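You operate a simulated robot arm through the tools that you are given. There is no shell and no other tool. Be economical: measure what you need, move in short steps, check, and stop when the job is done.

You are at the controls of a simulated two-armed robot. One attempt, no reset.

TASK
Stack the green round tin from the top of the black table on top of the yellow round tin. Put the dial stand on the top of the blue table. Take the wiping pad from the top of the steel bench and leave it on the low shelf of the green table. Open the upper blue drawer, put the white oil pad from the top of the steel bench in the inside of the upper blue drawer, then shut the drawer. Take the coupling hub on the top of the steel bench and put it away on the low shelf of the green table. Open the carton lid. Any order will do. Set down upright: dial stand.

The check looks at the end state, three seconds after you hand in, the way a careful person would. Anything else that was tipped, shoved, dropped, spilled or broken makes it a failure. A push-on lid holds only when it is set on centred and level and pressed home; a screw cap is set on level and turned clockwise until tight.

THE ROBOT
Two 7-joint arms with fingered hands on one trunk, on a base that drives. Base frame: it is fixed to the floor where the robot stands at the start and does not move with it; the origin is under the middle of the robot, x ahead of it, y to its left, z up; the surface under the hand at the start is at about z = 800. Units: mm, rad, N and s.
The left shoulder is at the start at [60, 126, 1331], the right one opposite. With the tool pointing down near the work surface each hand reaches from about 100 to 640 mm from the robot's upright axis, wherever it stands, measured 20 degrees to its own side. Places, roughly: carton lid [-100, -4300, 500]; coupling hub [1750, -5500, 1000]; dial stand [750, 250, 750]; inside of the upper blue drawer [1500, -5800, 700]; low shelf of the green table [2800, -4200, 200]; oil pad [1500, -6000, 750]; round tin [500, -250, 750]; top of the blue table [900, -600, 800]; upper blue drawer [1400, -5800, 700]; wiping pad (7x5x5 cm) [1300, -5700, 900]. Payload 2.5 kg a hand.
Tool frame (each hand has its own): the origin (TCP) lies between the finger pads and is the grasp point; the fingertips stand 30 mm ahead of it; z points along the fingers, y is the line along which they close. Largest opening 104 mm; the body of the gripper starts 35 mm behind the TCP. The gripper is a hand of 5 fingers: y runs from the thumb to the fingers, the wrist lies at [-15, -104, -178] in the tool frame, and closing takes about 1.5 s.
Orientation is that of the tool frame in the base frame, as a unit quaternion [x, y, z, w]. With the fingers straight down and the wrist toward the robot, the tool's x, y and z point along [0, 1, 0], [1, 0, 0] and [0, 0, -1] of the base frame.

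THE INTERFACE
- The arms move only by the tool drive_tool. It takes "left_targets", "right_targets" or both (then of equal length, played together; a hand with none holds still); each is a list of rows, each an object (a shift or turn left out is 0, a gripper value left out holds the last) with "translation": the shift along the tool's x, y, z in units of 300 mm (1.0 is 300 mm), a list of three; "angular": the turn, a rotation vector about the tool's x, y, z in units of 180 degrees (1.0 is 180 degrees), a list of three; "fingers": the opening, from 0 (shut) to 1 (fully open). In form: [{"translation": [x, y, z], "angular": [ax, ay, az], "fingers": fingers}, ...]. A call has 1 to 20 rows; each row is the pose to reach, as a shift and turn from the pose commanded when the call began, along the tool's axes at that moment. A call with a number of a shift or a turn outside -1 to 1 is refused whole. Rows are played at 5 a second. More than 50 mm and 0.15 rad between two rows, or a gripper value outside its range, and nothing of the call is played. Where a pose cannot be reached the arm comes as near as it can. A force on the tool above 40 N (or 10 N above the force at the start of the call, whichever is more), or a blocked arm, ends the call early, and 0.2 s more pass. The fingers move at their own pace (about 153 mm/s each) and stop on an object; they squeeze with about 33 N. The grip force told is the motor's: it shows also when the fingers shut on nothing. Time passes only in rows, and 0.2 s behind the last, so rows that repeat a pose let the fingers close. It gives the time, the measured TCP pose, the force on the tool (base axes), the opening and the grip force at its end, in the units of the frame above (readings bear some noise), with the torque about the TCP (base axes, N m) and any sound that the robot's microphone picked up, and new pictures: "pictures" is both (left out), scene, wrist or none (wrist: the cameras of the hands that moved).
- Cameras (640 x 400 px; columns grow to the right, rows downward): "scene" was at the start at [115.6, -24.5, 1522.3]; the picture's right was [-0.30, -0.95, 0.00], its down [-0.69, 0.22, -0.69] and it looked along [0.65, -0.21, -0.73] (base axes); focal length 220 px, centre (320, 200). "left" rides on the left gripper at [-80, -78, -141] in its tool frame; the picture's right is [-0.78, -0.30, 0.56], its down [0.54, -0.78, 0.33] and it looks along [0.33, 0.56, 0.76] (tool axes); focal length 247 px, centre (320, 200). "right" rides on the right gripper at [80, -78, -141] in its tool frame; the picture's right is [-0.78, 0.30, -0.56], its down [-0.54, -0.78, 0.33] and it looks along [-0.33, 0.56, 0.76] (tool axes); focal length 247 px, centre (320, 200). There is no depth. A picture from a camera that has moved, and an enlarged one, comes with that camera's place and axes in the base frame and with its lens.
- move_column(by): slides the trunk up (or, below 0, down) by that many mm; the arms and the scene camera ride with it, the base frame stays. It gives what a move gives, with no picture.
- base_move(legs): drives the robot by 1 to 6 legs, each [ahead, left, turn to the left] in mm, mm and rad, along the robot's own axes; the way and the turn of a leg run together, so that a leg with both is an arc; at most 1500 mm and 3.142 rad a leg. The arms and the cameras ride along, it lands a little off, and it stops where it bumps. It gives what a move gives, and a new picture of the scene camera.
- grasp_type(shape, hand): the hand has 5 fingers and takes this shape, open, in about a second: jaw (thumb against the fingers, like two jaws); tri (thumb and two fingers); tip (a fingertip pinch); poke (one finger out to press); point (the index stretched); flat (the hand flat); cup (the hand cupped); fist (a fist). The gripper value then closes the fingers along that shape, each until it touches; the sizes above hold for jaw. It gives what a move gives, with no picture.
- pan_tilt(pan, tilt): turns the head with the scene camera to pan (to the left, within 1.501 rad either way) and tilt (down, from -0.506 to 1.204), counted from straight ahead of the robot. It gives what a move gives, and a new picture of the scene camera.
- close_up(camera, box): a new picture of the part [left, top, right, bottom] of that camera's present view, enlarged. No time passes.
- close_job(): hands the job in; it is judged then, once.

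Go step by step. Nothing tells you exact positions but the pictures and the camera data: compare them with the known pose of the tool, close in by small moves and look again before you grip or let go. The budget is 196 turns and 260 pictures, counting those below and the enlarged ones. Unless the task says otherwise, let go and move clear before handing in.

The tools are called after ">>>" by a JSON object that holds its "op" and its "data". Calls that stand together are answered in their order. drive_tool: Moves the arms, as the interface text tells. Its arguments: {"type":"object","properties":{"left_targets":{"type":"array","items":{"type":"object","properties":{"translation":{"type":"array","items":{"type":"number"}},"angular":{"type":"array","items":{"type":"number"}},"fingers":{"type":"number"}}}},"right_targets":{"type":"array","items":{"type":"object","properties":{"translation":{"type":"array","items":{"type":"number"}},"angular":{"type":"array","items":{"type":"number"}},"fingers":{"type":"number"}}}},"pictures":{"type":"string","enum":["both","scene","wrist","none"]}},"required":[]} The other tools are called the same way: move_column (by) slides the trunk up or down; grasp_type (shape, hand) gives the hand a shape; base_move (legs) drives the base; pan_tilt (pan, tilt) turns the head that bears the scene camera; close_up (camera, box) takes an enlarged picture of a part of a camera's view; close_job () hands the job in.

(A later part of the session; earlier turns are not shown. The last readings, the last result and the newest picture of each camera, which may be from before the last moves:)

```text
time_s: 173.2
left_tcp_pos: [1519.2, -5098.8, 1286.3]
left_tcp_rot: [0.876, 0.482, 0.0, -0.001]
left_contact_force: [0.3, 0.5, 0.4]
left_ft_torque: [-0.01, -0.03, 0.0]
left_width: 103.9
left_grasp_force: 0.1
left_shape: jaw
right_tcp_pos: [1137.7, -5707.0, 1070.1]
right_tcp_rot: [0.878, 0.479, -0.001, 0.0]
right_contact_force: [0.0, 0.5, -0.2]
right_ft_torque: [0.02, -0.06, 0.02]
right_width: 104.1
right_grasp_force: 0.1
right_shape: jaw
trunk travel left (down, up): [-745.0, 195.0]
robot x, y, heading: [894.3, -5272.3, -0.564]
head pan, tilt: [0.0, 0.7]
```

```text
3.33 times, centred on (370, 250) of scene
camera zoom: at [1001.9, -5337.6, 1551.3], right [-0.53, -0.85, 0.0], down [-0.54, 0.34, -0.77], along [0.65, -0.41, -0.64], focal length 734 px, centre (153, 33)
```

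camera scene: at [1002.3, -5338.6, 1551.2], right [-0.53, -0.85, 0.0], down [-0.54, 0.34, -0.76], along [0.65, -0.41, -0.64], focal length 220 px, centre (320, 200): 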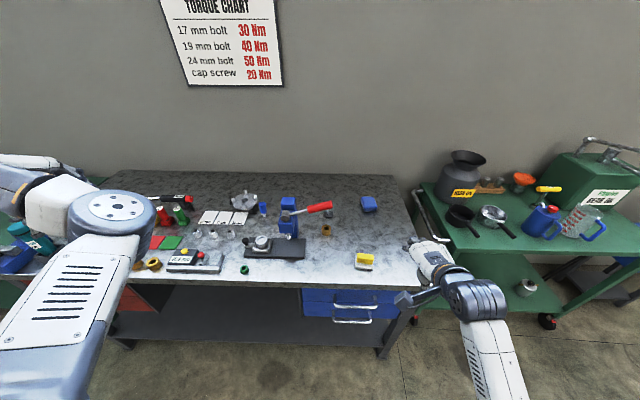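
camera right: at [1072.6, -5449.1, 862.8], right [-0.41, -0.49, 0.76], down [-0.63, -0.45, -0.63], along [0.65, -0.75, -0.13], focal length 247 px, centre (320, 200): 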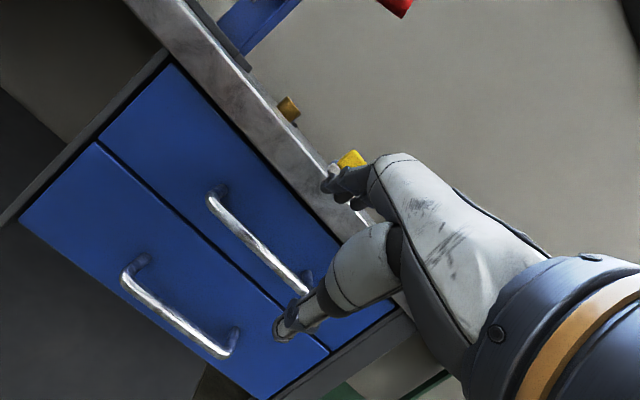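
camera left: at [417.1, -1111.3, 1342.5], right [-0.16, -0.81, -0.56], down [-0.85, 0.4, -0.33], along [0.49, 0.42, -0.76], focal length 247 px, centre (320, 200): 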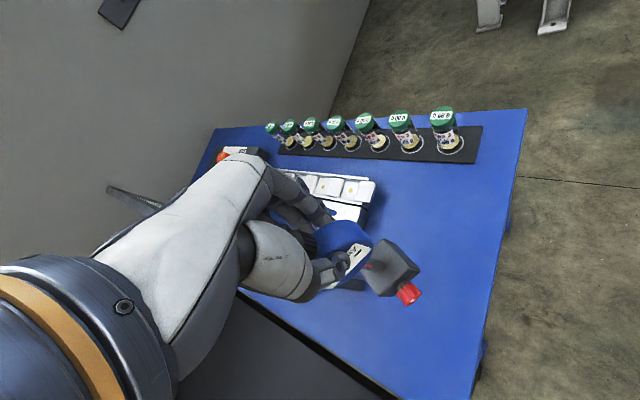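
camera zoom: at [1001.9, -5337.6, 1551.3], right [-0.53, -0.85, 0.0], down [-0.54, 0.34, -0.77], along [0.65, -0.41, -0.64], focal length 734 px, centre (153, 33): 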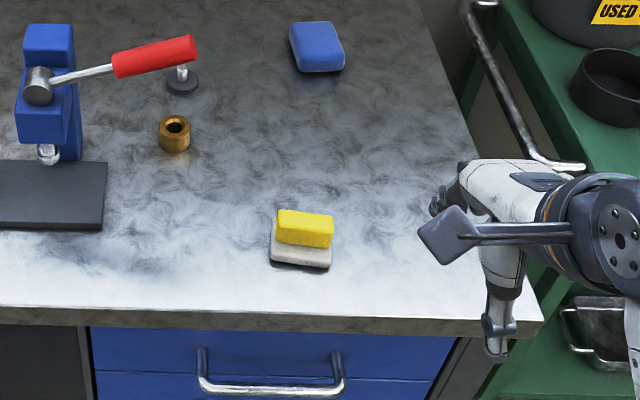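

Move above the yellow pad.

>>> {"op": "drive_tool", "data": {"right_targets": [{"translation": [0.055, 0.107, 0.03]}, {"translation": [0.11, 0.213, 0.06]}, {"translation": [0.16, 0.32, 0.1]}, {"translation": [0.21, 0.427, 0.15]}, {"translation": [0.263, 0.533, 0.2]}, {"translation": [0.263, 0.533, 0.233]}], "pictures": "wrist"}}

>>> {"op": "close_up", "data": {"camera": "right", "box": [180, 150, 420, 340]}}

```text
time_s: 174.6
left_tcp_pos: [1519.6, -5097.7, 1287.2]
left_tcp_rot: [0.876, 0.483, 0.001, -0.001]
left_contact_force: [-0.5, -0.3, -0.5]
left_ft_torque: [0.01, -0.05, 0.03]
left_width: 103.8
left_grasp_force: 0.0
left_shape: jaw
right_tcp_pos: [1313.2, -5727.0, 1000.0]
right_tcp_rot: [0.877, 0.48, -0.001, 0.001]
right_contact_force: [-0.1, 0.0, 0.7]
right_ft_torque: [-0.02, -0.02, 0.04]
right_width: 103.8
right_grasp_force: 0.1
right_shape: jaw
trunk travel left (down, up): [-745.0, 195.0]
robot x, y, heading: [896.6, -5271.5, -0.562]
head pan, tilt: [0.0, 0.7]
camera right: at [1289.9, -5618.7, 1141.7], right [-0.17, -0.81, 0.56], down [-0.94, -0.03, -0.33], along [0.29, -0.58, -0.76], focal length 247 px, centre (320, 200)
```

right: 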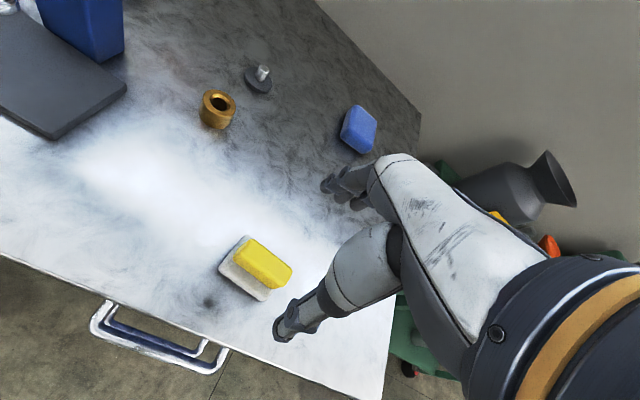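

```text
2.11 times, centred on (300, 245) of right
camera zoom: at [1289.9, -5618.7, 1141.7], right [-0.17, -0.81, 0.56], down [-0.94, -0.03, -0.33], along [0.29, -0.58, -0.76], focal length 520 px, centre (362, 105)
```

zoom: 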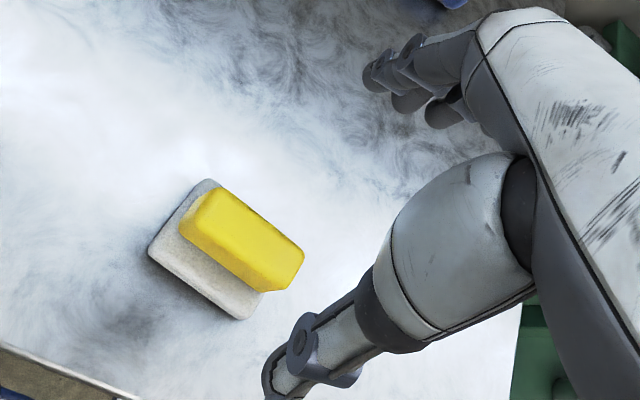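

It's a white pad with a yellow grip. Lower the trunk a bit for reach, then centre and descend to grip the pad base.

>>> {"op": "move_column", "data": {"by": -50}}

>>> {"op": "drive_tool", "data": {"right_targets": [{"translation": [0.025, -0.01, 0.0]}, {"translation": [0.025, -0.01, 0.08]}, {"translation": [0.025, -0.01, 0.14]}, {"translation": [0.025, -0.01, 0.19]}, {"translation": [0.025, -0.01, 0.205]}], "pictures": "wrist"}}

```text
time_s: 175.5
left_tcp_pos: [1519.3, -5098.3, 1237.3]
left_tcp_rot: [0.875, 0.483, 0.001, -0.001]
left_contact_force: [-0.1, 0.0, 0.7]
left_ft_torque: [0.02, -0.03, 0.01]
left_width: 103.7
left_grasp_force: 0.0
left_shape: jaw
right_tcp_pos: [1311.9, -5727.3, 948.8]
right_tcp_rot: [0.877, 0.48, 0.0, 0.0]
right_contact_force: [0.2, 0.0, -0.6]
right_ft_torque: [0.0, 0.04, 0.0]
right_width: 103.9
right_grasp_force: 0.1
right_shape: jaw
trunk travel left (down, up): [-695.0, 245.0]
robot x, y, heading: [897.9, -5266.8, -0.561]
head pan, tilt: [0.0, 0.7]
```

```text
time_s: 176.7
left_tcp_pos: [1520.5, -5098.5, 1236.8]
left_tcp_rot: [0.876, 0.482, -0.001, -0.001]
left_contact_force: [-0.7, -0.2, -0.1]
left_ft_torque: [0.02, 0.02, -0.02]
left_width: 103.8
left_grasp_force: 0.1
left_shape: jaw
right_tcp_pos: [1314.8, -5720.5, 887.8]
right_tcp_rot: [0.877, 0.48, -0.002, 0.001]
right_contact_force: [0.2, -0.3, -0.3]
right_ft_torque: [-0.01, 0.03, 0.0]
right_width: 103.4
right_grasp_force: 0.1
right_shape: jaw
trunk travel left (down, up): [-695.0, 245.0]
robot x, y, heading: [899.5, -5274.6, -0.564]
head pan, tilt: [0.0, 0.7]
camera right: at [1291.6, -5611.1, 1029.4], right [-0.17, -0.81, 0.56], down [-0.94, -0.03, -0.33], along [0.29, -0.58, -0.76], focal length 247 px, centre (320, 200)
```

right: 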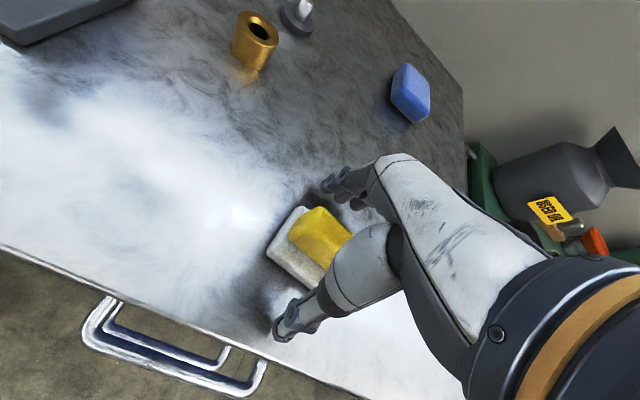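

Pad is between the fingers. Close and lift.

>>> {"op": "drive_tool", "data": {"right_targets": [{"translation": [0, 0, 0.005], "fingers": 0.7}, {"translation": [0, 0, 0.005], "fingers": 0.5}, {"translation": [0, 0, 0.005], "fingers": 0.3}, {"translation": [0, 0, 0.005], "fingers": 0.2}, {"translation": [0, 0, 0.005], "fingers": 0.2}, {"translation": [0, 0, 0.005], "fingers": 0.2}, {"translation": [0, 0, -0.05], "fingers": 0.2}, {"translation": [0, 0, -0.15], "fingers": 0.2}, {"translation": [0, 0, -0.28], "fingers": 0.2}, {"translation": [0, 0, -0.4], "fingers": 0.2}], "pictures": "both"}}

```text
time_s: 178.9
left_tcp_pos: [1519.2, -5098.4, 1237.6]
left_tcp_rot: [0.876, 0.483, 0.0, -0.001]
left_contact_force: [0.0, 0.1, -0.4]
left_ft_torque: [0.01, -0.01, 0.0]
left_width: 103.7
left_grasp_force: 0.1
left_shape: jaw
right_tcp_pos: [1315.1, -5718.8, 1008.4]
right_tcp_rot: [0.877, 0.48, -0.001, 0.001]
right_contact_force: [-0.1, 0.3, -0.7]
right_ft_torque: [0.01, -0.03, -0.04]
right_width: 44.1
right_grasp_force: 33.1
right_shape: jaw
trunk travel left (down, up): [-695.0, 245.0]
robot x, y, heading: [898.8, -5268.3, -0.564]
head pan, tilt: [0.0, 0.7]
camera scene: at [1002.1, -5337.7, 1501.2], right [-0.53, -0.85, 0.0], down [-0.54, 0.34, -0.76], along [0.65, -0.41, -0.64], focal length 220 px, centre (320, 200)
camera right: at [1292.1, -5610.6, 1151.4], right [-0.17, -0.81, 0.56], down [-0.94, -0.03, -0.33], along [0.29, -0.58, -0.76], focal length 247 px, centre (320, 200)
```

scene: 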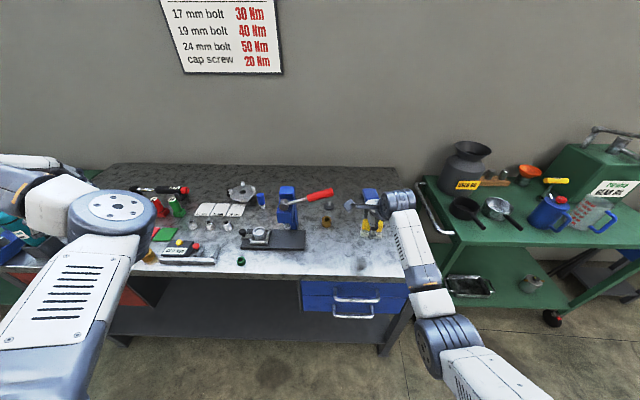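
right: 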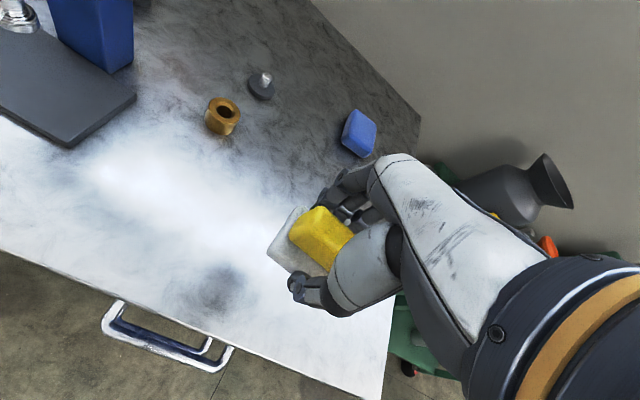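

Pad lifted. Retract the right hand with it, then shift the base left toward the coupling hub.

>>> {"op": "drive_tool", "data": {"right_targets": [{"translation": [-0.05, -0.12, -0.05]}, {"translation": [-0.1, -0.24, -0.1]}, {"translation": [-0.15, -0.36, -0.15]}, {"translation": [-0.2, -0.48, -0.2]}, {"translation": [-0.25, -0.6, -0.25]}, {"translation": [-0.3, -0.7, -0.3]}], "pictures": "none"}}

>>> {"op": "base_move", "data": {"legs": [[0, 250, 0], [60, 0, 0]]}}

```text
time_s: 180.3
left_tcp_pos: [1519.4, -5098.9, 1237.8]
left_tcp_rot: [0.876, 0.482, 0.0, 0.0]
left_contact_force: [0.4, -0.5, -0.3]
left_ft_torque: [0.0, -0.01, -0.01]
left_width: 104.0
left_grasp_force: 0.1
left_shape: jaw
right_tcp_pos: [1092.5, -5680.3, 1097.8]
right_tcp_rot: [0.877, 0.48, 0.0, 0.001]
right_contact_force: [0.5, -0.3, -0.8]
right_ft_torque: [-0.05, -0.01, -0.02]
right_width: 43.6
right_grasp_force: 33.1
right_shape: jaw
trunk travel left (down, up): [-695.0, 245.0]
robot x, y, heading: [896.6, -5270.4, -0.566]
head pan, tilt: [0.0, 0.7]
```

```text
time_s: 182.7
left_tcp_pos: [1704.5, -4914.0, 1237.7]
left_tcp_rot: [0.875, 0.483, -0.001, -0.001]
left_contact_force: [0.3, -0.2, 0.6]
left_ft_torque: [-0.01, 0.01, -0.02]
left_width: 103.8
left_grasp_force: 0.1
left_shape: jaw
right_tcp_pos: [1277.1, -5496.2, 1097.4]
right_tcp_rot: [0.877, 0.481, -0.001, 0.0]
right_contact_force: [0.0, 0.6, -0.4]
right_ft_torque: [0.01, 0.0, 0.01]
right_width: 43.9
right_grasp_force: 32.8
right_shape: jaw
trunk travel left (down, up): [-695.0, 245.0]
robot x, y, heading: [1078.9, -5083.5, -0.559]
head pan, tilt: [0.0, 0.7]
camera scene: at [1188.2, -5154.9, 1501.1], right [-0.53, -0.85, 0.0], down [-0.55, 0.34, -0.76], along [0.65, -0.41, -0.65], focal length 220 px, centre (320, 200)
```

scene: 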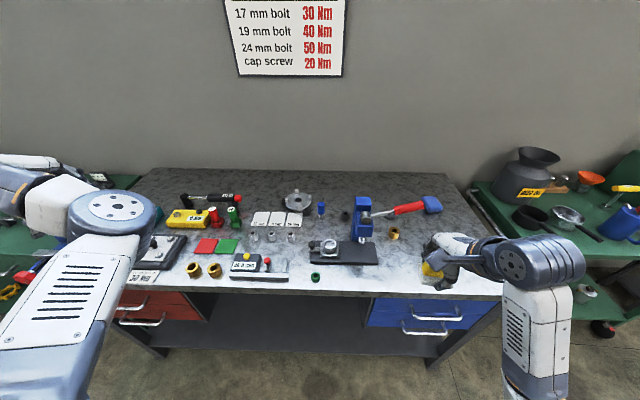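

Hub is ≈850 mm ahead. Before going closer, tilt the head down to see how much room the base has.

>>> {"op": "pan_tilt", "data": {"pan": 0.0, "tilt": 1.2}}

>>> {"op": "close_up", "data": {"camera": "left", "box": [250, 0, 640, 240]}}

```text
time_s: 183.6
left_tcp_pos: [1704.3, -4914.1, 1236.4]
left_tcp_rot: [0.875, 0.484, 0.001, -0.001]
left_contact_force: [-0.7, 0.7, -0.7]
left_ft_torque: [-0.01, -0.01, -0.04]
left_width: 104.0
left_grasp_force: 0.0
left_shape: jaw
right_tcp_pos: [1277.7, -5497.5, 1099.4]
right_tcp_rot: [0.877, 0.481, -0.001, 0.0]
right_contact_force: [-0.5, 0.3, -0.1]
right_ft_torque: [0.01, -0.01, 0.01]
right_width: 44.0
right_grasp_force: 33.0
right_shape: jaw
trunk travel left (down, up): [-695.0, 245.0]
robot x, y, heading: [1085.5, -5084.7, -0.562]
head pan, tilt: [0.0, 1.201]
camera scene: at [1162.7, -5138.9, 1465.3], right [-0.53, -0.85, 0.0], down [-0.79, 0.5, -0.36], along [0.31, -0.19, -0.93], focal length 220 px, centre (320, 200)
```

scene: 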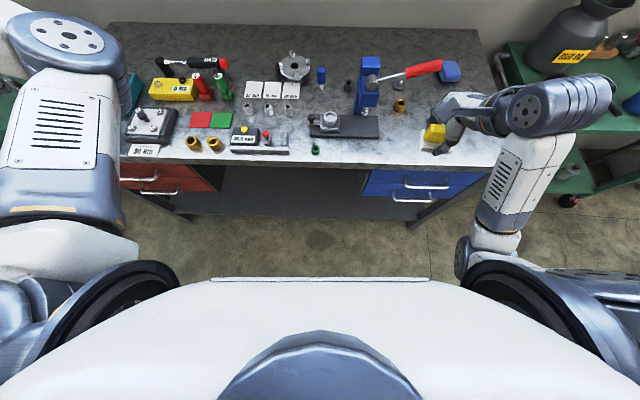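

```text
1.64 times, centred on (445, 120) of left
camera zoom: at [1596.6, -4939.7, 1378.6], right [-0.66, -0.5, -0.56], down [-0.37, 0.87, -0.33], along [0.65, -0.01, -0.76], focal length 405 px, centre (115, 331)
```

zoom: 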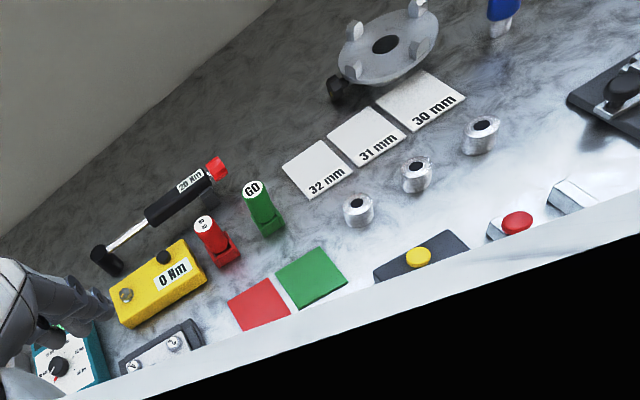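

The chest only reaches ~120 mm ahead, so there's room. Raise the right hand, then drive 250 mm forward.

>>> {"op": "drive_tool", "data": {"right_targets": [{"translation": [0, -0.03, -0.1]}, {"translation": [0, -0.06, -0.2]}, {"translation": [0, -0.06, -0.3]}], "pictures": "none"}}

>>> {"op": "base_move", "data": {"legs": [[250, 0, 0]]}}

```text
time_s: 184.4
left_tcp_pos: [1703.5, -4913.4, 1238.4]
left_tcp_rot: [0.875, 0.485, 0.001, -0.002]
left_contact_force: [-0.2, 0.3, -0.5]
left_ft_torque: [-0.03, 0.02, 0.02]
left_width: 103.7
left_grasp_force: 0.2
left_shape: jaw
right_tcp_pos: [1261.6, -5487.9, 1186.7]
right_tcp_rot: [0.877, 0.48, -0.001, 0.001]
right_contact_force: [0.2, 0.0, -0.7]
right_ft_torque: [0.01, 0.01, -0.01]
right_width: 43.7
right_grasp_force: 33.4
right_shape: jaw
trunk travel left (down, up): [-695.0, 245.0]
robot x, y, heading: [1081.4, -5086.4, -0.559]
head pan, tilt: [0.0, 1.201]
```

```text
time_s: 186.2
left_tcp_pos: [1912.9, -5045.3, 1238.5]
left_tcp_rot: [0.876, 0.483, 0.0, -0.001]
left_contact_force: [0.2, 0.0, -0.3]
left_ft_torque: [0.01, -0.01, -0.02]
left_width: 103.8
left_grasp_force: 0.0
left_shape: jaw
right_tcp_pos: [1472.3, -5620.3, 1187.2]
right_tcp_rot: [0.877, 0.481, 0.0, 0.0]
right_contact_force: [-0.5, 0.3, 0.3]
right_ft_torque: [0.03, 0.02, -0.01]
right_width: 43.8
right_grasp_force: 32.6
right_shape: jaw
trunk travel left (down, up): [-695.0, 245.0]
robot x, y, heading: [1290.6, -5218.8, -0.558]
head pan, tilt: [0.0, 1.201]
camera scene: at [1372.6, -5270.6, 1465.2], right [-0.53, -0.85, 0.0], down [-0.79, 0.5, -0.36], along [0.31, -0.19, -0.93], focal length 220 px, centre (320, 200)
```

scene: 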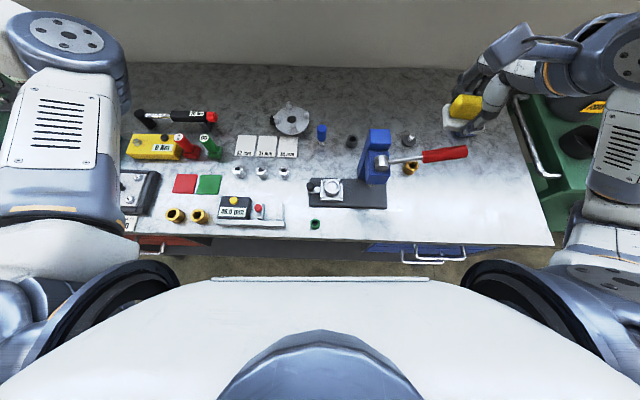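

Zoom on the hub.

>>> {"op": "close_up", "data": {"camera": "scene", "box": [230, 80, 370, 180]}}

```text
4.00 times, centred on (300, 130) of scene
camera zoom: at [1372.6, -5270.6, 1465.2], right [-0.53, -0.85, 0.0], down [-0.79, 0.5, -0.36], along [0.31, -0.19, -0.93], focal length 880 px, centre (400, 480)
```

zoom: 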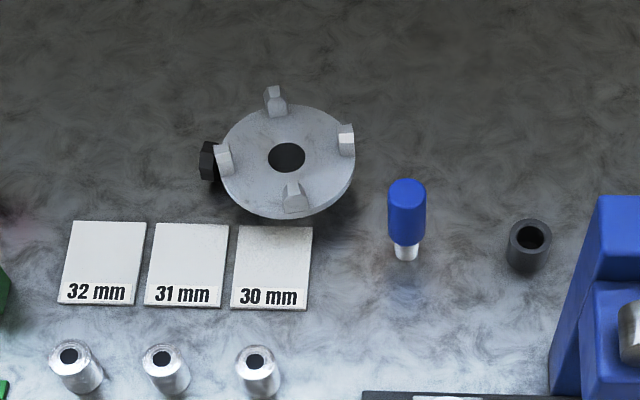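

The disc is about 105–110 mm across with four lugs. I need a closer look from the left wrist camera.

>>> {"op": "drive_tool", "data": {"left_targets": [{"translation": [-0.14, 0.03, 0.03]}, {"translation": [-0.28, 0.06, 0.06]}, {"translation": [-0.42, 0.09, 0.09]}, {"translation": [-0.56, 0.12, 0.12]}, {"translation": [-0.7, 0.15, 0.15]}, {"translation": [-0.84, 0.18, 0.18]}, {"translation": [-0.96, 0.25, 0.25]}], "pictures": "wrist"}}

```text
time_s: 187.8
left_tcp_pos: [1836.1, -5315.4, 1175.0]
left_tcp_rot: [0.865, 0.501, 0.011, 0.01]
left_contact_force: [0.1, 0.5, -0.3]
left_ft_torque: [0.03, 0.01, -0.02]
left_width: 103.9
left_grasp_force: 0.1
left_shape: jaw
right_tcp_pos: [1472.2, -5621.2, 1186.0]
right_tcp_rot: [0.876, 0.482, -0.001, 0.001]
right_contact_force: [-0.1, -0.5, -1.0]
right_ft_torque: [-0.01, 0.0, -0.02]
right_width: 43.8
right_grasp_force: 33.2
right_shape: jaw
trunk travel left (down, up): [-695.0, 245.0]
robot x, y, heading: [1291.7, -5219.8, -0.556]
head pan, tilt: [0.0, 1.201]
camera left: at [1725.3, -5345.5, 1312.8], right [-0.62, -0.53, -0.57], down [-0.4, 0.85, -0.35], along [0.67, 0.01, -0.74], focal length 247 px, centre (320, 200)
```

left: 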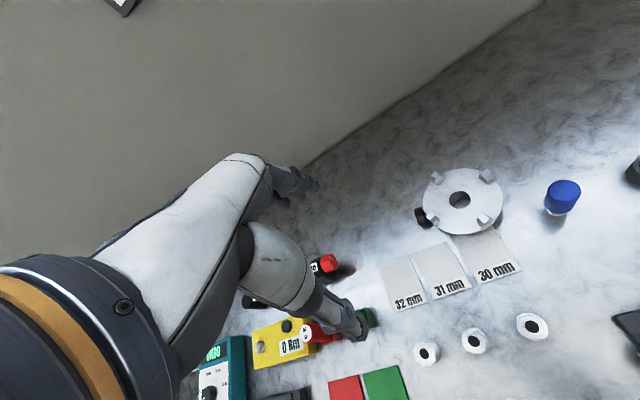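

>>> {"op": "close_up", "data": {"camera": "left", "box": [390, 140, 550, 270]}}

>>> {"op": "drive_tool", "data": {"left_targets": [{"translation": [-0.05, 0.0, 0.12]}, {"translation": [-0.1, 0.0, 0.24]}, {"translation": [-0.16, 0.0, 0.36]}, {"translation": [-0.2, 0.0, 0.46]}], "pictures": "none"}}

>>> {"op": "close_up", "data": {"camera": "left", "box": [320, 80, 600, 260]}}

```text
3.08 times, centred on (470, 205) of left
camera zoom: at [1725.3, -5345.5, 1312.8], right [-0.62, -0.53, -0.57], down [-0.4, 0.85, -0.35], along [0.67, 0.01, -0.74], focal length 760 px, centre (-142, 185)
```

zoom: 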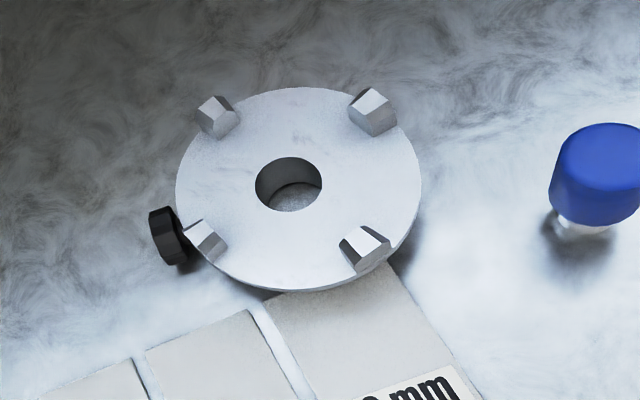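

```text
time_s: 188.7
left_tcp_pos: [1844.4, -5315.4, 1068.5]
left_tcp_rot: [0.85, 0.522, 0.065, -0.014]
left_contact_force: [-0.3, 0.4, -0.2]
left_ft_torque: [-0.02, -0.04, -0.02]
left_width: 104.0
left_grasp_force: 0.1
left_shape: jaw
right_tcp_pos: [1472.1, -5619.7, 1187.7]
right_tcp_rot: [0.876, 0.482, -0.001, 0.001]
right_contact_force: [0.3, -0.6, -0.1]
right_ft_torque: [-0.03, 0.02, 0.03]
right_width: 43.6
right_grasp_force: 33.4
right_shape: jaw
trunk travel left (down, up): [-695.0, 245.0]
robot x, y, heading: [1291.8, -5220.9, -0.563]
head pan, tilt: [0.0, 1.201]
stopped in row 4 (left hand): the arm was blocked; the commanded pose is now the measured one
```

```text
2.22 times, centred on (460, 170) of left
camera zoom: at [1725.7, -5362.2, 1195.2], right [-0.56, -0.5, -0.66], down [-0.42, 0.86, -0.3], along [0.72, 0.11, -0.69], focal length 549 px, centre (9, 267)
```

zoom: 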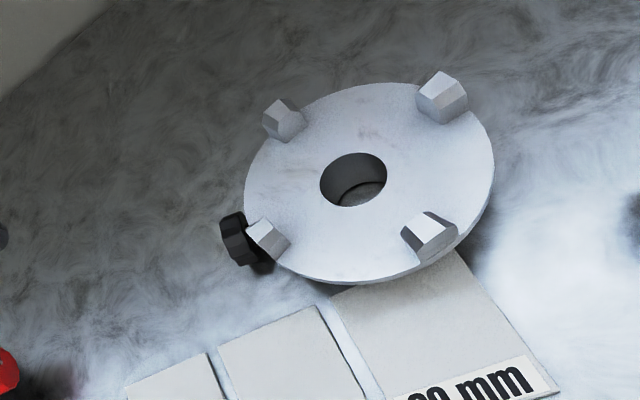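

The disc (~112 mm) is wider than the grip, but it has a ~31 mm through hole: I'll put the thumb in the hole and the fingers outside the rim. First level the left hand, raise the right one, and shift the base 100 mm right.

>>> {"op": "drive_tool", "data": {"left_targets": [{"translation": [0.05, 0.03, -0.08], "angular": [0.004, -0.014, 0.01]}, {"translation": [0.1, 0.06, -0.16], "angular": [0.008, -0.028, 0.02]}, {"translation": [0.12, 0.08, -0.2], "angular": [0.012, -0.041, 0.029]}], "right_targets": [{"translation": [-0.03, 0, -0.12]}, {"translation": [-0.06, 0, -0.24]}, {"translation": [-0.08, 0, -0.34]}], "pictures": "none"}}

>>> {"op": "base_move", "data": {"legs": [[0, -100, 0]]}}

```text
time_s: 189.5
left_tcp_pos: [1876.4, -5301.6, 1134.1]
left_tcp_rot: [0.876, 0.482, -0.004, 0.001]
left_contact_force: [-0.9, -0.4, -0.2]
left_ft_torque: [-0.01, 0.02, -0.01]
left_width: 104.0
left_grasp_force: 0.0
left_shape: jaw
right_tcp_pos: [1459.4, -5640.6, 1289.7]
right_tcp_rot: [0.876, 0.482, 0.0, 0.001]
right_contact_force: [-0.5, 0.0, -0.6]
right_ft_torque: [-0.04, 0.02, 0.0]
right_width: 43.9
right_grasp_force: 33.0
right_shape: jaw
trunk travel left (down, up): [-695.0, 245.0]
robot x, y, heading: [1291.2, -5218.4, -0.564]
head pan, tilt: [0.0, 1.201]
```

```text
time_s: 190.6
left_tcp_pos: [1821.5, -5388.3, 1134.2]
left_tcp_rot: [0.875, 0.484, -0.003, 0.001]
left_contact_force: [-0.4, 0.4, -0.3]
left_ft_torque: [-0.02, 0.02, 0.03]
left_width: 104.0
left_grasp_force: 0.0
left_shape: jaw
right_tcp_pos: [1405.6, -5727.9, 1291.6]
right_tcp_rot: [0.876, 0.482, -0.001, 0.001]
right_contact_force: [0.2, 0.3, -0.7]
right_ft_torque: [0.03, -0.01, 0.03]
right_width: 43.5
right_grasp_force: 33.0
right_shape: jaw
trunk travel left (down, up): [-695.0, 245.0]
robot x, y, heading: [1235.7, -5306.5, -0.557]
head pan, tilt: [0.0, 1.201]
camera scene: at [1317.6, -5357.0, 1465.3], right [-0.53, -0.85, 0.0], down [-0.79, 0.49, -0.36], along [0.31, -0.19, -0.93], focal length 220 px, centre (320, 200)
```

scene: 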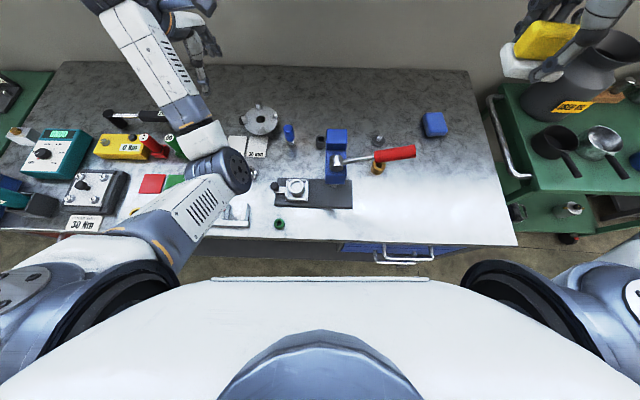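

Now move the left hand above the hub at z≈1010 and look.

>>> {"op": "drive_tool", "data": {"left_targets": [{"translation": [-0.04, 0.09, 0.09]}, {"translation": [-0.08, 0.18, 0.18]}, {"translation": [-0.12, 0.27, 0.27]}, {"translation": [-0.157, 0.347, 0.37]}, {"translation": [-0.157, 0.347, 0.41]}], "pictures": "both"}}

>>> {"op": "close_up", "data": {"camera": "left", "box": [230, 130, 470, 330]}}

```text
time_s: 191.8
left_tcp_pos: [1883.1, -5483.9, 1010.6]
left_tcp_rot: [0.876, 0.483, -0.003, 0.002]
left_contact_force: [-0.3, 0.5, -0.4]
left_ft_torque: [-0.01, 0.0, 0.01]
left_width: 104.2
left_grasp_force: 0.0
left_shape: jaw
right_tcp_pos: [1405.2, -5725.9, 1290.6]
right_tcp_rot: [0.876, 0.482, -0.001, 0.0]
right_contact_force: [-0.6, -0.2, -0.4]
right_ft_torque: [0.01, -0.03, -0.01]
right_width: 43.6
right_grasp_force: 33.5
right_shape: jaw
trunk travel left (down, up): [-695.0, 245.0]
robot x, y, heading: [1233.1, -5307.4, -0.564]
head pan, tilt: [0.0, 1.201]
camera scene: at [1318.0, -5356.1, 1465.3], right [-0.53, -0.85, 0.0], down [-0.79, 0.49, -0.36], along [0.31, -0.19, -0.93], focal length 220 px, centre (320, 200)
camera left: at [1776.0, -5509.1, 1151.7], right [-0.67, -0.5, -0.55], down [-0.37, 0.86, -0.34], along [0.65, -0.02, -0.76], focal length 247 px, centre (320, 200)
```

scene: 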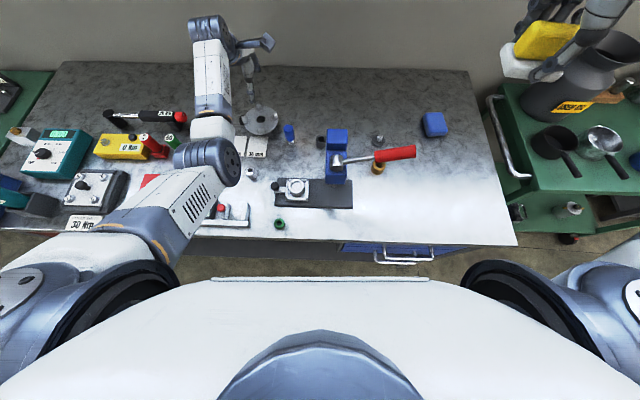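
left: 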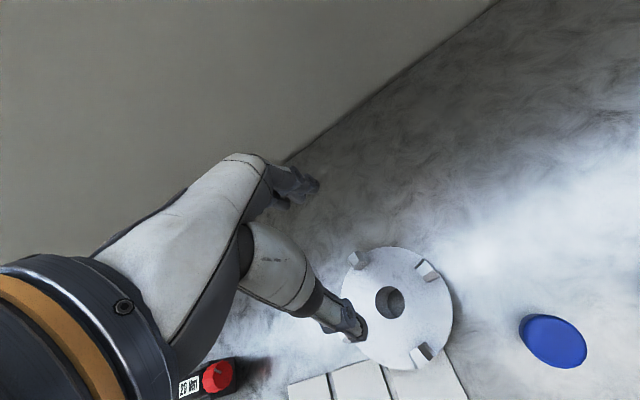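

```text
2.00 times, centred on (350, 230) of left
camera zoom: at [1776.0, -5509.1, 1151.7], right [-0.67, -0.5, -0.55], down [-0.37, 0.86, -0.34], along [0.65, -0.02, -0.76], focal length 494 px, centre (260, 140)
```

zoom: 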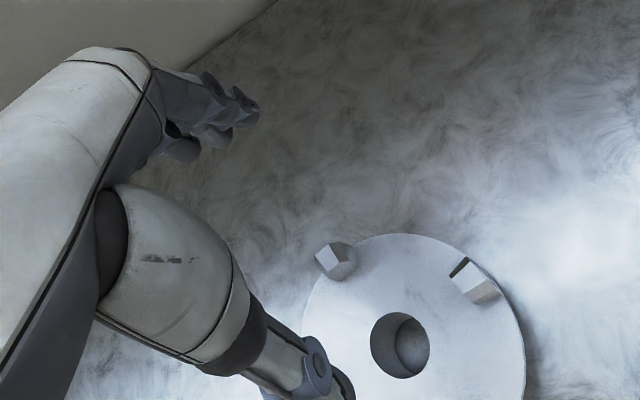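

Hub hole at ≈[1853,-5460]. I'll raise the hand 80, lower the trunk 130 for reach, and pre-close the fingers to ~57 mm.

>>> {"op": "drive_tool", "data": {"left_targets": [{"translation": [0.015, 0, -0.1], "fingers": 0.7}, {"translation": [0.015, 0, -0.2], "fingers": 0.55}, {"translation": [0.015, 0, -0.27], "fingers": 0.55}, {"translation": [0.015, 0, -0.27], "fingers": 0.55}], "pictures": "none"}}

>>> {"op": "move_column", "data": {"by": -130}}

>>> {"op": "close_up", "data": {"camera": "left", "box": [250, 180, 490, 360]}}

```text
time_s: 192.8
left_tcp_pos: [1888.7, -5479.6, 1091.7]
left_tcp_rot: [0.875, 0.483, -0.004, 0.001]
left_contact_force: [-0.1, 0.2, 0.6]
left_ft_torque: [-0.03, -0.01, 0.04]
left_width: 57.6
left_grasp_force: 0.0
left_shape: jaw
right_tcp_pos: [1405.3, -5726.2, 1290.9]
right_tcp_rot: [0.876, 0.482, -0.001, 0.001]
right_contact_force: [0.2, 0.5, -0.9]
right_ft_torque: [0.02, -0.01, -0.04]
right_width: 43.5
right_grasp_force: 33.1
right_shape: jaw
trunk travel left (down, up): [-695.0, 245.0]
robot x, y, heading: [1237.4, -5307.4, -0.557]
head pan, tilt: [0.0, 1.201]
```

```text
time_s: 194.4
left_tcp_pos: [1888.3, -5480.3, 961.0]
left_tcp_rot: [0.876, 0.483, -0.003, 0.002]
left_contact_force: [0.4, -1.0, 0.1]
left_ft_torque: [-0.02, 0.06, 0.0]
left_width: 57.6
left_grasp_force: 0.1
left_shape: jaw
right_tcp_pos: [1406.1, -5726.7, 1161.3]
right_tcp_rot: [0.876, 0.482, -0.001, 0.0]
right_contact_force: [-0.7, 0.4, -0.7]
right_ft_torque: [0.01, 0.03, -0.01]
right_width: 43.7
right_grasp_force: 33.0
right_shape: jaw
trunk travel left (down, up): [-565.0, 375.0]
robot x, y, heading: [1239.4, -5306.1, -0.558]
head pan, tilt: [0.0, 1.201]
```

```text
2.22 times, centred on (370, 270) of left
camera zoom: at [1780.4, -5504.3, 1102.9], right [-0.67, -0.5, -0.55], down [-0.37, 0.86, -0.34], along [0.65, -0.02, -0.76], focal length 549 px, centre (209, 44)
```

zoom: 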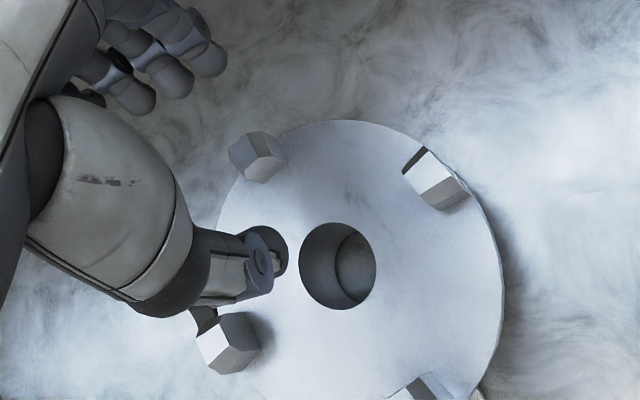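

The thumb lines up with the hole. Descend in steps.

>>> {"op": "drive_tool", "data": {"left_targets": [{"translation": [0, -0.007, 0.06]}, {"translation": [0, -0.007, 0.11]}], "pictures": "none"}}

>>> {"op": "close_up", "data": {"camera": "left", "box": [250, 160, 450, 320]}}

```text
time_s: 195.0
left_tcp_pos: [1884.5, -5478.9, 927.6]
left_tcp_rot: [0.875, 0.484, -0.004, 0.002]
left_contact_force: [0.3, 0.2, 0.4]
left_ft_torque: [0.02, -0.01, 0.0]
left_width: 57.5
left_grasp_force: 0.0
left_shape: jaw
right_tcp_pos: [1406.0, -5726.9, 1160.4]
right_tcp_rot: [0.876, 0.482, 0.0, 0.0]
right_contact_force: [-0.2, 0.4, -0.2]
right_ft_torque: [0.01, -0.01, -0.02]
right_width: 43.7
right_grasp_force: 32.7
right_shape: jaw
trunk travel left (down, up): [-565.0, 375.0]
robot x, y, heading: [1232.2, -5304.6, -0.565]
head pan, tilt: [0.0, 1.201]
```

```text
2.50 times, centred on (350, 240) of left
camera zoom: at [1777.6, -5504.0, 1069.1], right [-0.67, -0.5, -0.55], down [-0.37, 0.86, -0.33], along [0.65, -0.02, -0.76], focal length 617 px, centre (245, 100)
```

zoom: 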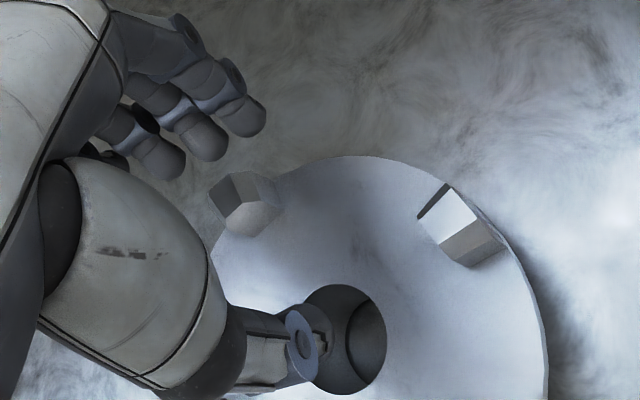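

Thumb will land in the hole centre. Continue down ~37 mm.

>>> {"op": "drive_tool", "data": {"left_targets": [{"translation": [0, 0, 0.035]}, {"translation": [0, 0, 0.07]}, {"translation": [0, 0, 0.1]}, {"translation": [0, 0, 0.122]}], "pictures": "none"}}

>>> {"op": "close_up", "data": {"camera": "left", "box": [250, 160, 450, 320]}}

```text
time_s: 196.0
left_tcp_pos: [1885.7, -5479.0, 892.0]
left_tcp_rot: [0.875, 0.483, -0.002, 0.001]
left_contact_force: [-0.1, -0.8, 0.0]
left_ft_torque: [0.01, 0.03, 0.0]
left_width: 57.7
left_grasp_force: 0.1
left_shape: jaw
right_tcp_pos: [1405.9, -5726.7, 1160.2]
right_tcp_rot: [0.876, 0.481, -0.001, 0.001]
right_contact_force: [-0.1, 0.9, -0.5]
right_ft_torque: [-0.01, -0.02, -0.02]
right_width: 43.7
right_grasp_force: 32.5
right_shape: jaw
trunk travel left (down, up): [-565.0, 375.0]
robot x, y, heading: [1235.4, -5307.1, -0.564]
head pan, tilt: [0.0, 1.201]
```

```text
2.50 times, centred on (350, 240) of left
camera zoom: at [1777.8, -5503.8, 1032.8], right [-0.67, -0.5, -0.55], down [-0.37, 0.86, -0.34], along [0.65, -0.02, -0.76], focal length 617 px, centre (245, 100)
```

zoom: 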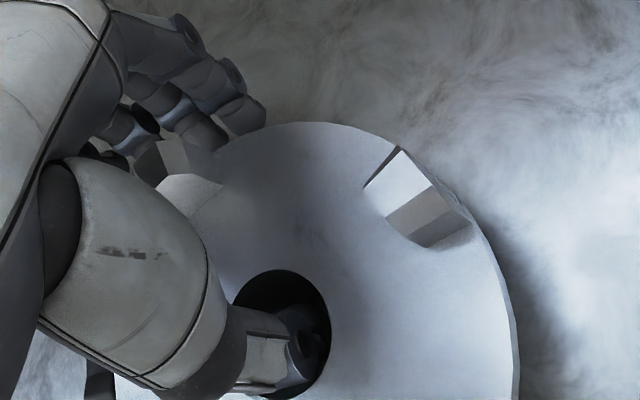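

The thumb is in the hole with no contact. Close.

>>> {"op": "drive_tool", "data": {"left_targets": [{"translation": [0, 0, 0], "fingers": 0.45}, {"translation": [0, 0, 0], "fingers": 0.35}, {"translation": [0, 0, 0], "fingers": 0.25}, {"translation": [0, 0, 0], "fingers": 0.15}, {"translation": [0, 0, 0], "fingers": 0.15}, {"translation": [0, 0, 0], "fingers": 0.15}, {"translation": [0, 0, -0.03], "fingers": 0.15}, {"translation": [0, 0, -0.08], "fingers": 0.15}], "pictures": "wrist"}}

>>> {"op": "close_up", "data": {"camera": "scene", "box": [190, 60, 330, 180]}}

```text
time_s: 197.8
left_tcp_pos: [1884.3, -5479.7, 914.6]
left_tcp_rot: [0.875, 0.483, -0.003, 0.001]
left_contact_force: [0.8, 0.1, -4.9]
left_ft_torque: [-0.05, -0.13, 0.01]
left_width: 20.5
left_grasp_force: 33.2
left_shape: jaw
right_tcp_pos: [1406.1, -5727.1, 1160.1]
right_tcp_rot: [0.876, 0.482, 0.0, 0.0]
right_contact_force: [-0.2, -0.3, -1.0]
right_ft_torque: [-0.05, 0.01, -0.04]
right_width: 43.4
right_grasp_force: 33.4
right_shape: jaw
trunk travel left (down, up): [-565.0, 375.0]
robot x, y, heading: [1242.0, -5304.3, -0.56]
head pan, tilt: [0.0, 1.201]
camera left: at [1778.4, -5503.8, 1057.0], right [-0.67, -0.5, -0.55], down [-0.37, 0.86, -0.34], along [0.64, -0.02, -0.76], focal length 247 px, centre (320, 200)
```

left: 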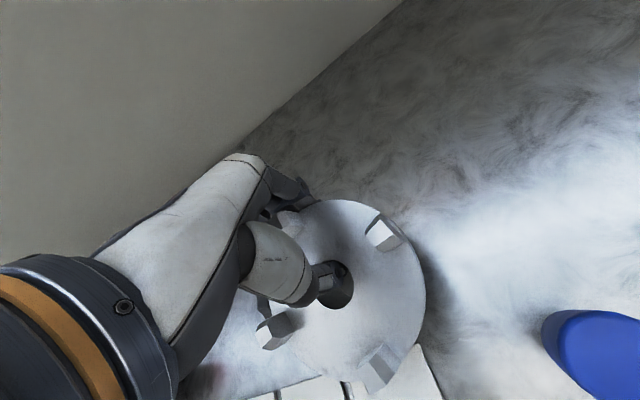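

```text
3.33 times, centred on (260, 120) of scene
camera zoom: at [1318.4, -5356.4, 1335.2], right [-0.53, -0.85, 0.0], down [-0.79, 0.49, -0.36], along [0.31, -0.19, -0.93], focal length 734 px, centre (520, 467)
```

zoom: 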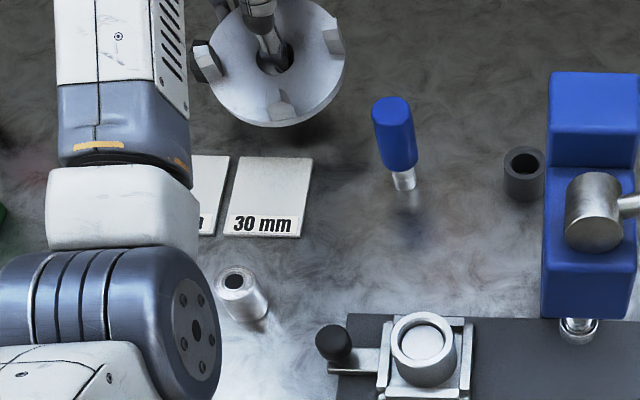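

The hub is gripped and level (≈0.5 kg). Raise the trunk 220 mm and back the base off the bench.

>>> {"op": "move_column", "data": {"by": 220}}

>>> {"op": "base_move", "data": {"legs": [[-380, 0, 0]]}}

>>> {"op": "pan_tilt", "data": {"pan": 0.5, "tilt": 0.6}}

```text
time_s: 200.2
left_tcp_pos: [1886.0, -5479.6, 1135.3]
left_tcp_rot: [0.875, 0.483, -0.003, 0.0]
left_contact_force: [-0.2, -0.5, -4.0]
left_ft_torque: [-0.04, -0.07, 0.01]
left_width: 20.5
left_grasp_force: 33.2
left_shape: jaw
right_tcp_pos: [1405.5, -5727.1, 1380.9]
right_tcp_rot: [0.876, 0.483, -0.001, 0.0]
right_contact_force: [0.0, -0.2, -0.7]
right_ft_torque: [-0.01, 0.05, 0.01]
right_width: 43.7
right_grasp_force: 33.2
right_shape: jaw
trunk travel left (down, up): [-785.0, 155.0]
robot x, y, heading: [1238.9, -5308.2, -0.562]
head pan, tilt: [0.0, 1.201]
```

```text
time_s: 202.5
left_tcp_pos: [1568.0, -5282.0, 1135.7]
left_tcp_rot: [0.876, 0.482, -0.003, 0.001]
left_contact_force: [-0.2, 0.1, -5.1]
left_ft_torque: [-0.11, -0.09, -0.02]
left_width: 20.5
left_grasp_force: 32.8
left_shape: jaw
right_tcp_pos: [1088.0, -5529.4, 1380.4]
right_tcp_rot: [0.877, 0.48, -0.001, 0.001]
right_contact_force: [0.0, -0.3, -0.3]
right_ft_torque: [0.02, -0.01, -0.02]
right_width: 43.6
right_grasp_force: 32.9
right_shape: jaw
trunk travel left (down, up): [-785.0, 155.0]
robot x, y, heading: [920.9, -5105.1, -0.565]
head pan, tilt: [0.0, 1.201]
camera scene: at [1002.7, -5158.1, 1555.2], right [-0.53, -0.85, 0.0], down [-0.79, 0.5, -0.36], along [0.31, -0.19, -0.93], focal length 220 px, centre (320, 200)
```

scene: 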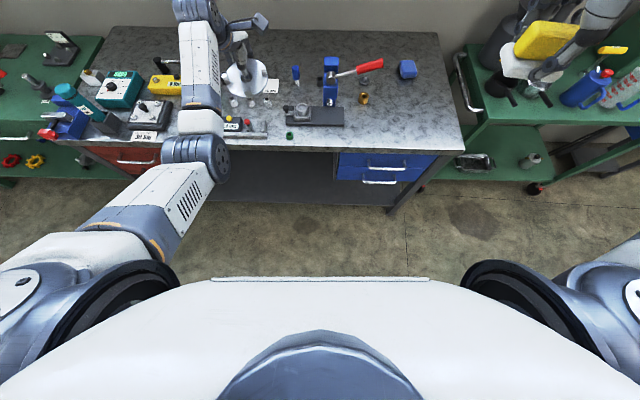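

```text
time_s: 203.5
left_tcp_pos: [1570.0, -5282.7, 1133.8]
left_tcp_rot: [0.876, 0.482, -0.004, 0.001]
left_contact_force: [0.7, 0.2, -5.1]
left_ft_torque: [-0.06, -0.13, 0.0]
left_width: 20.3
left_grasp_force: 33.3
left_shape: jaw
right_tcp_pos: [1089.4, -5529.5, 1379.3]
right_tcp_rot: [0.877, 0.48, 0.0, 0.0]
right_contact_force: [0.5, 0.3, -0.3]
right_ft_torque: [-0.02, -0.03, 0.02]
right_width: 43.6
right_grasp_force: 33.4
right_shape: jaw
trunk travel left (down, up): [-785.0, 155.0]
robot x, y, heading: [918.2, -5106.4, -0.563]
head pan, tilt: [0.499, 0.6]
camera scene: at [1043.9, -5134.2, 1599.7], right [-0.07, -1.0, 0.0], down [-0.56, 0.04, -0.82], along [0.82, -0.05, -0.57], focal length 220 px, centre (320, 200)
```

scene: 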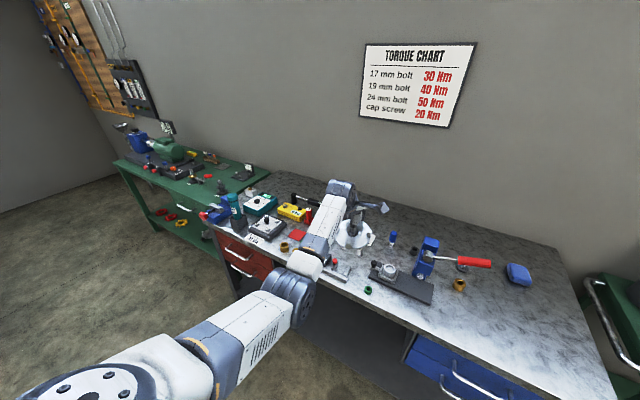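

Back 80 mm more and drive left to the green table.

>>> {"op": "base_move", "data": {"legs": [[-80, 0, 0], [0, 1450, -0.03]]}}

>>> {"op": "pan_tilt", "data": {"pan": 0.3, "tilt": 0.7}}

```text
time_s: 211.4
left_tcp_pos: [2282.5, -4017.5, 1135.1]
left_tcp_rot: [0.878, 0.478, -0.004, 0.001]
left_contact_force: [-0.7, 0.0, -4.7]
left_ft_torque: [-0.07, -0.1, -0.02]
left_width: 20.4
left_grasp_force: 33.3
left_shape: jaw
right_tcp_pos: [1800.5, -4261.1, 1381.1]
right_tcp_rot: [0.879, 0.477, -0.002, 0.001]
right_contact_force: [0.3, 0.4, -0.8]
right_ft_torque: [0.02, 0.02, -0.05]
right_width: 43.7
right_grasp_force: 33.0
right_shape: jaw
trunk travel left (down, up): [-785.0, 155.0]
robot x, y, heading: [1633.8, -3838.6, -0.569]
head pan, tilt: [0.499, 0.6]
camera scene: at [1758.1, -3864.7, 1599.8], right [-0.07, -1.0, 0.0], down [-0.56, 0.04, -0.82], along [0.82, -0.06, -0.57], focal length 220 px, centre (320, 200)
```

scene: 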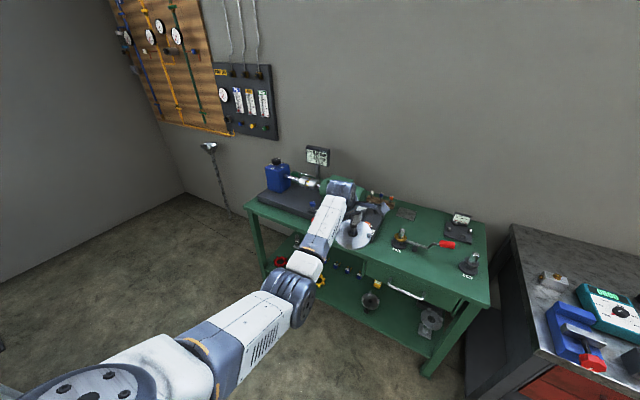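

```text
time_s: 212.1
left_tcp_pos: [2282.8, -4018.6, 1134.7]
left_tcp_rot: [0.879, 0.477, -0.004, 0.001]
left_contact_force: [-0.4, -0.7, -4.6]
left_ft_torque: [-0.11, -0.09, -0.02]
left_width: 20.4
left_grasp_force: 33.1
left_shape: jaw
right_tcp_pos: [1800.0, -4260.2, 1381.0]
right_tcp_rot: [0.879, 0.477, 0.0, 0.001]
right_contact_force: [0.5, 0.0, -1.2]
right_ft_torque: [0.02, 0.0, 0.02]
right_width: 43.7
right_grasp_force: 33.0
right_shape: jaw
trunk travel left (down, up): [-785.0, 155.0]
robot x, y, heading: [1638.7, -3836.8, -0.575]
head pan, tilt: [0.3, 0.7]
camera scene: at [1751.7, -3881.1, 1591.2], right [-0.27, -0.96, 0.0], down [-0.62, 0.17, -0.76], along [0.74, -0.2, -0.64], focal length 220 px, centre (320, 200)
```

scene: 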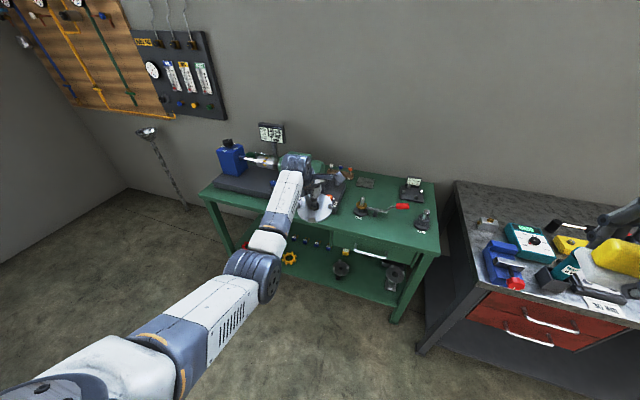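

>>> {"op": "close_up", "data": {"camera": "scene", "box": [190, 150, 450, 330]}}

```text
2.22 times, centred on (320, 240) of scene
camera zoom: at [1751.7, -3881.1, 1591.2], right [-0.27, -0.96, 0.0], down [-0.62, 0.17, -0.76], along [0.74, -0.2, -0.64], focal length 489 px, centre (320, 111)
```

zoom: 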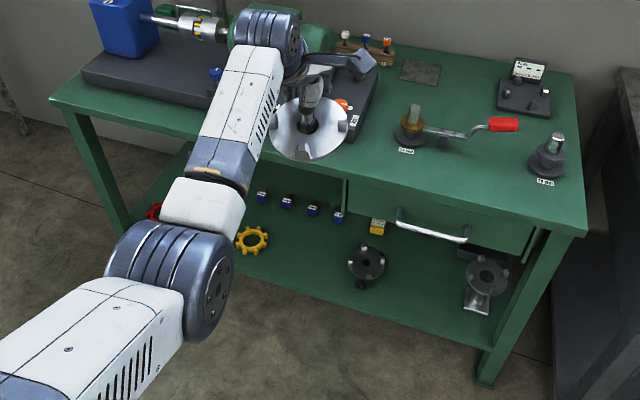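

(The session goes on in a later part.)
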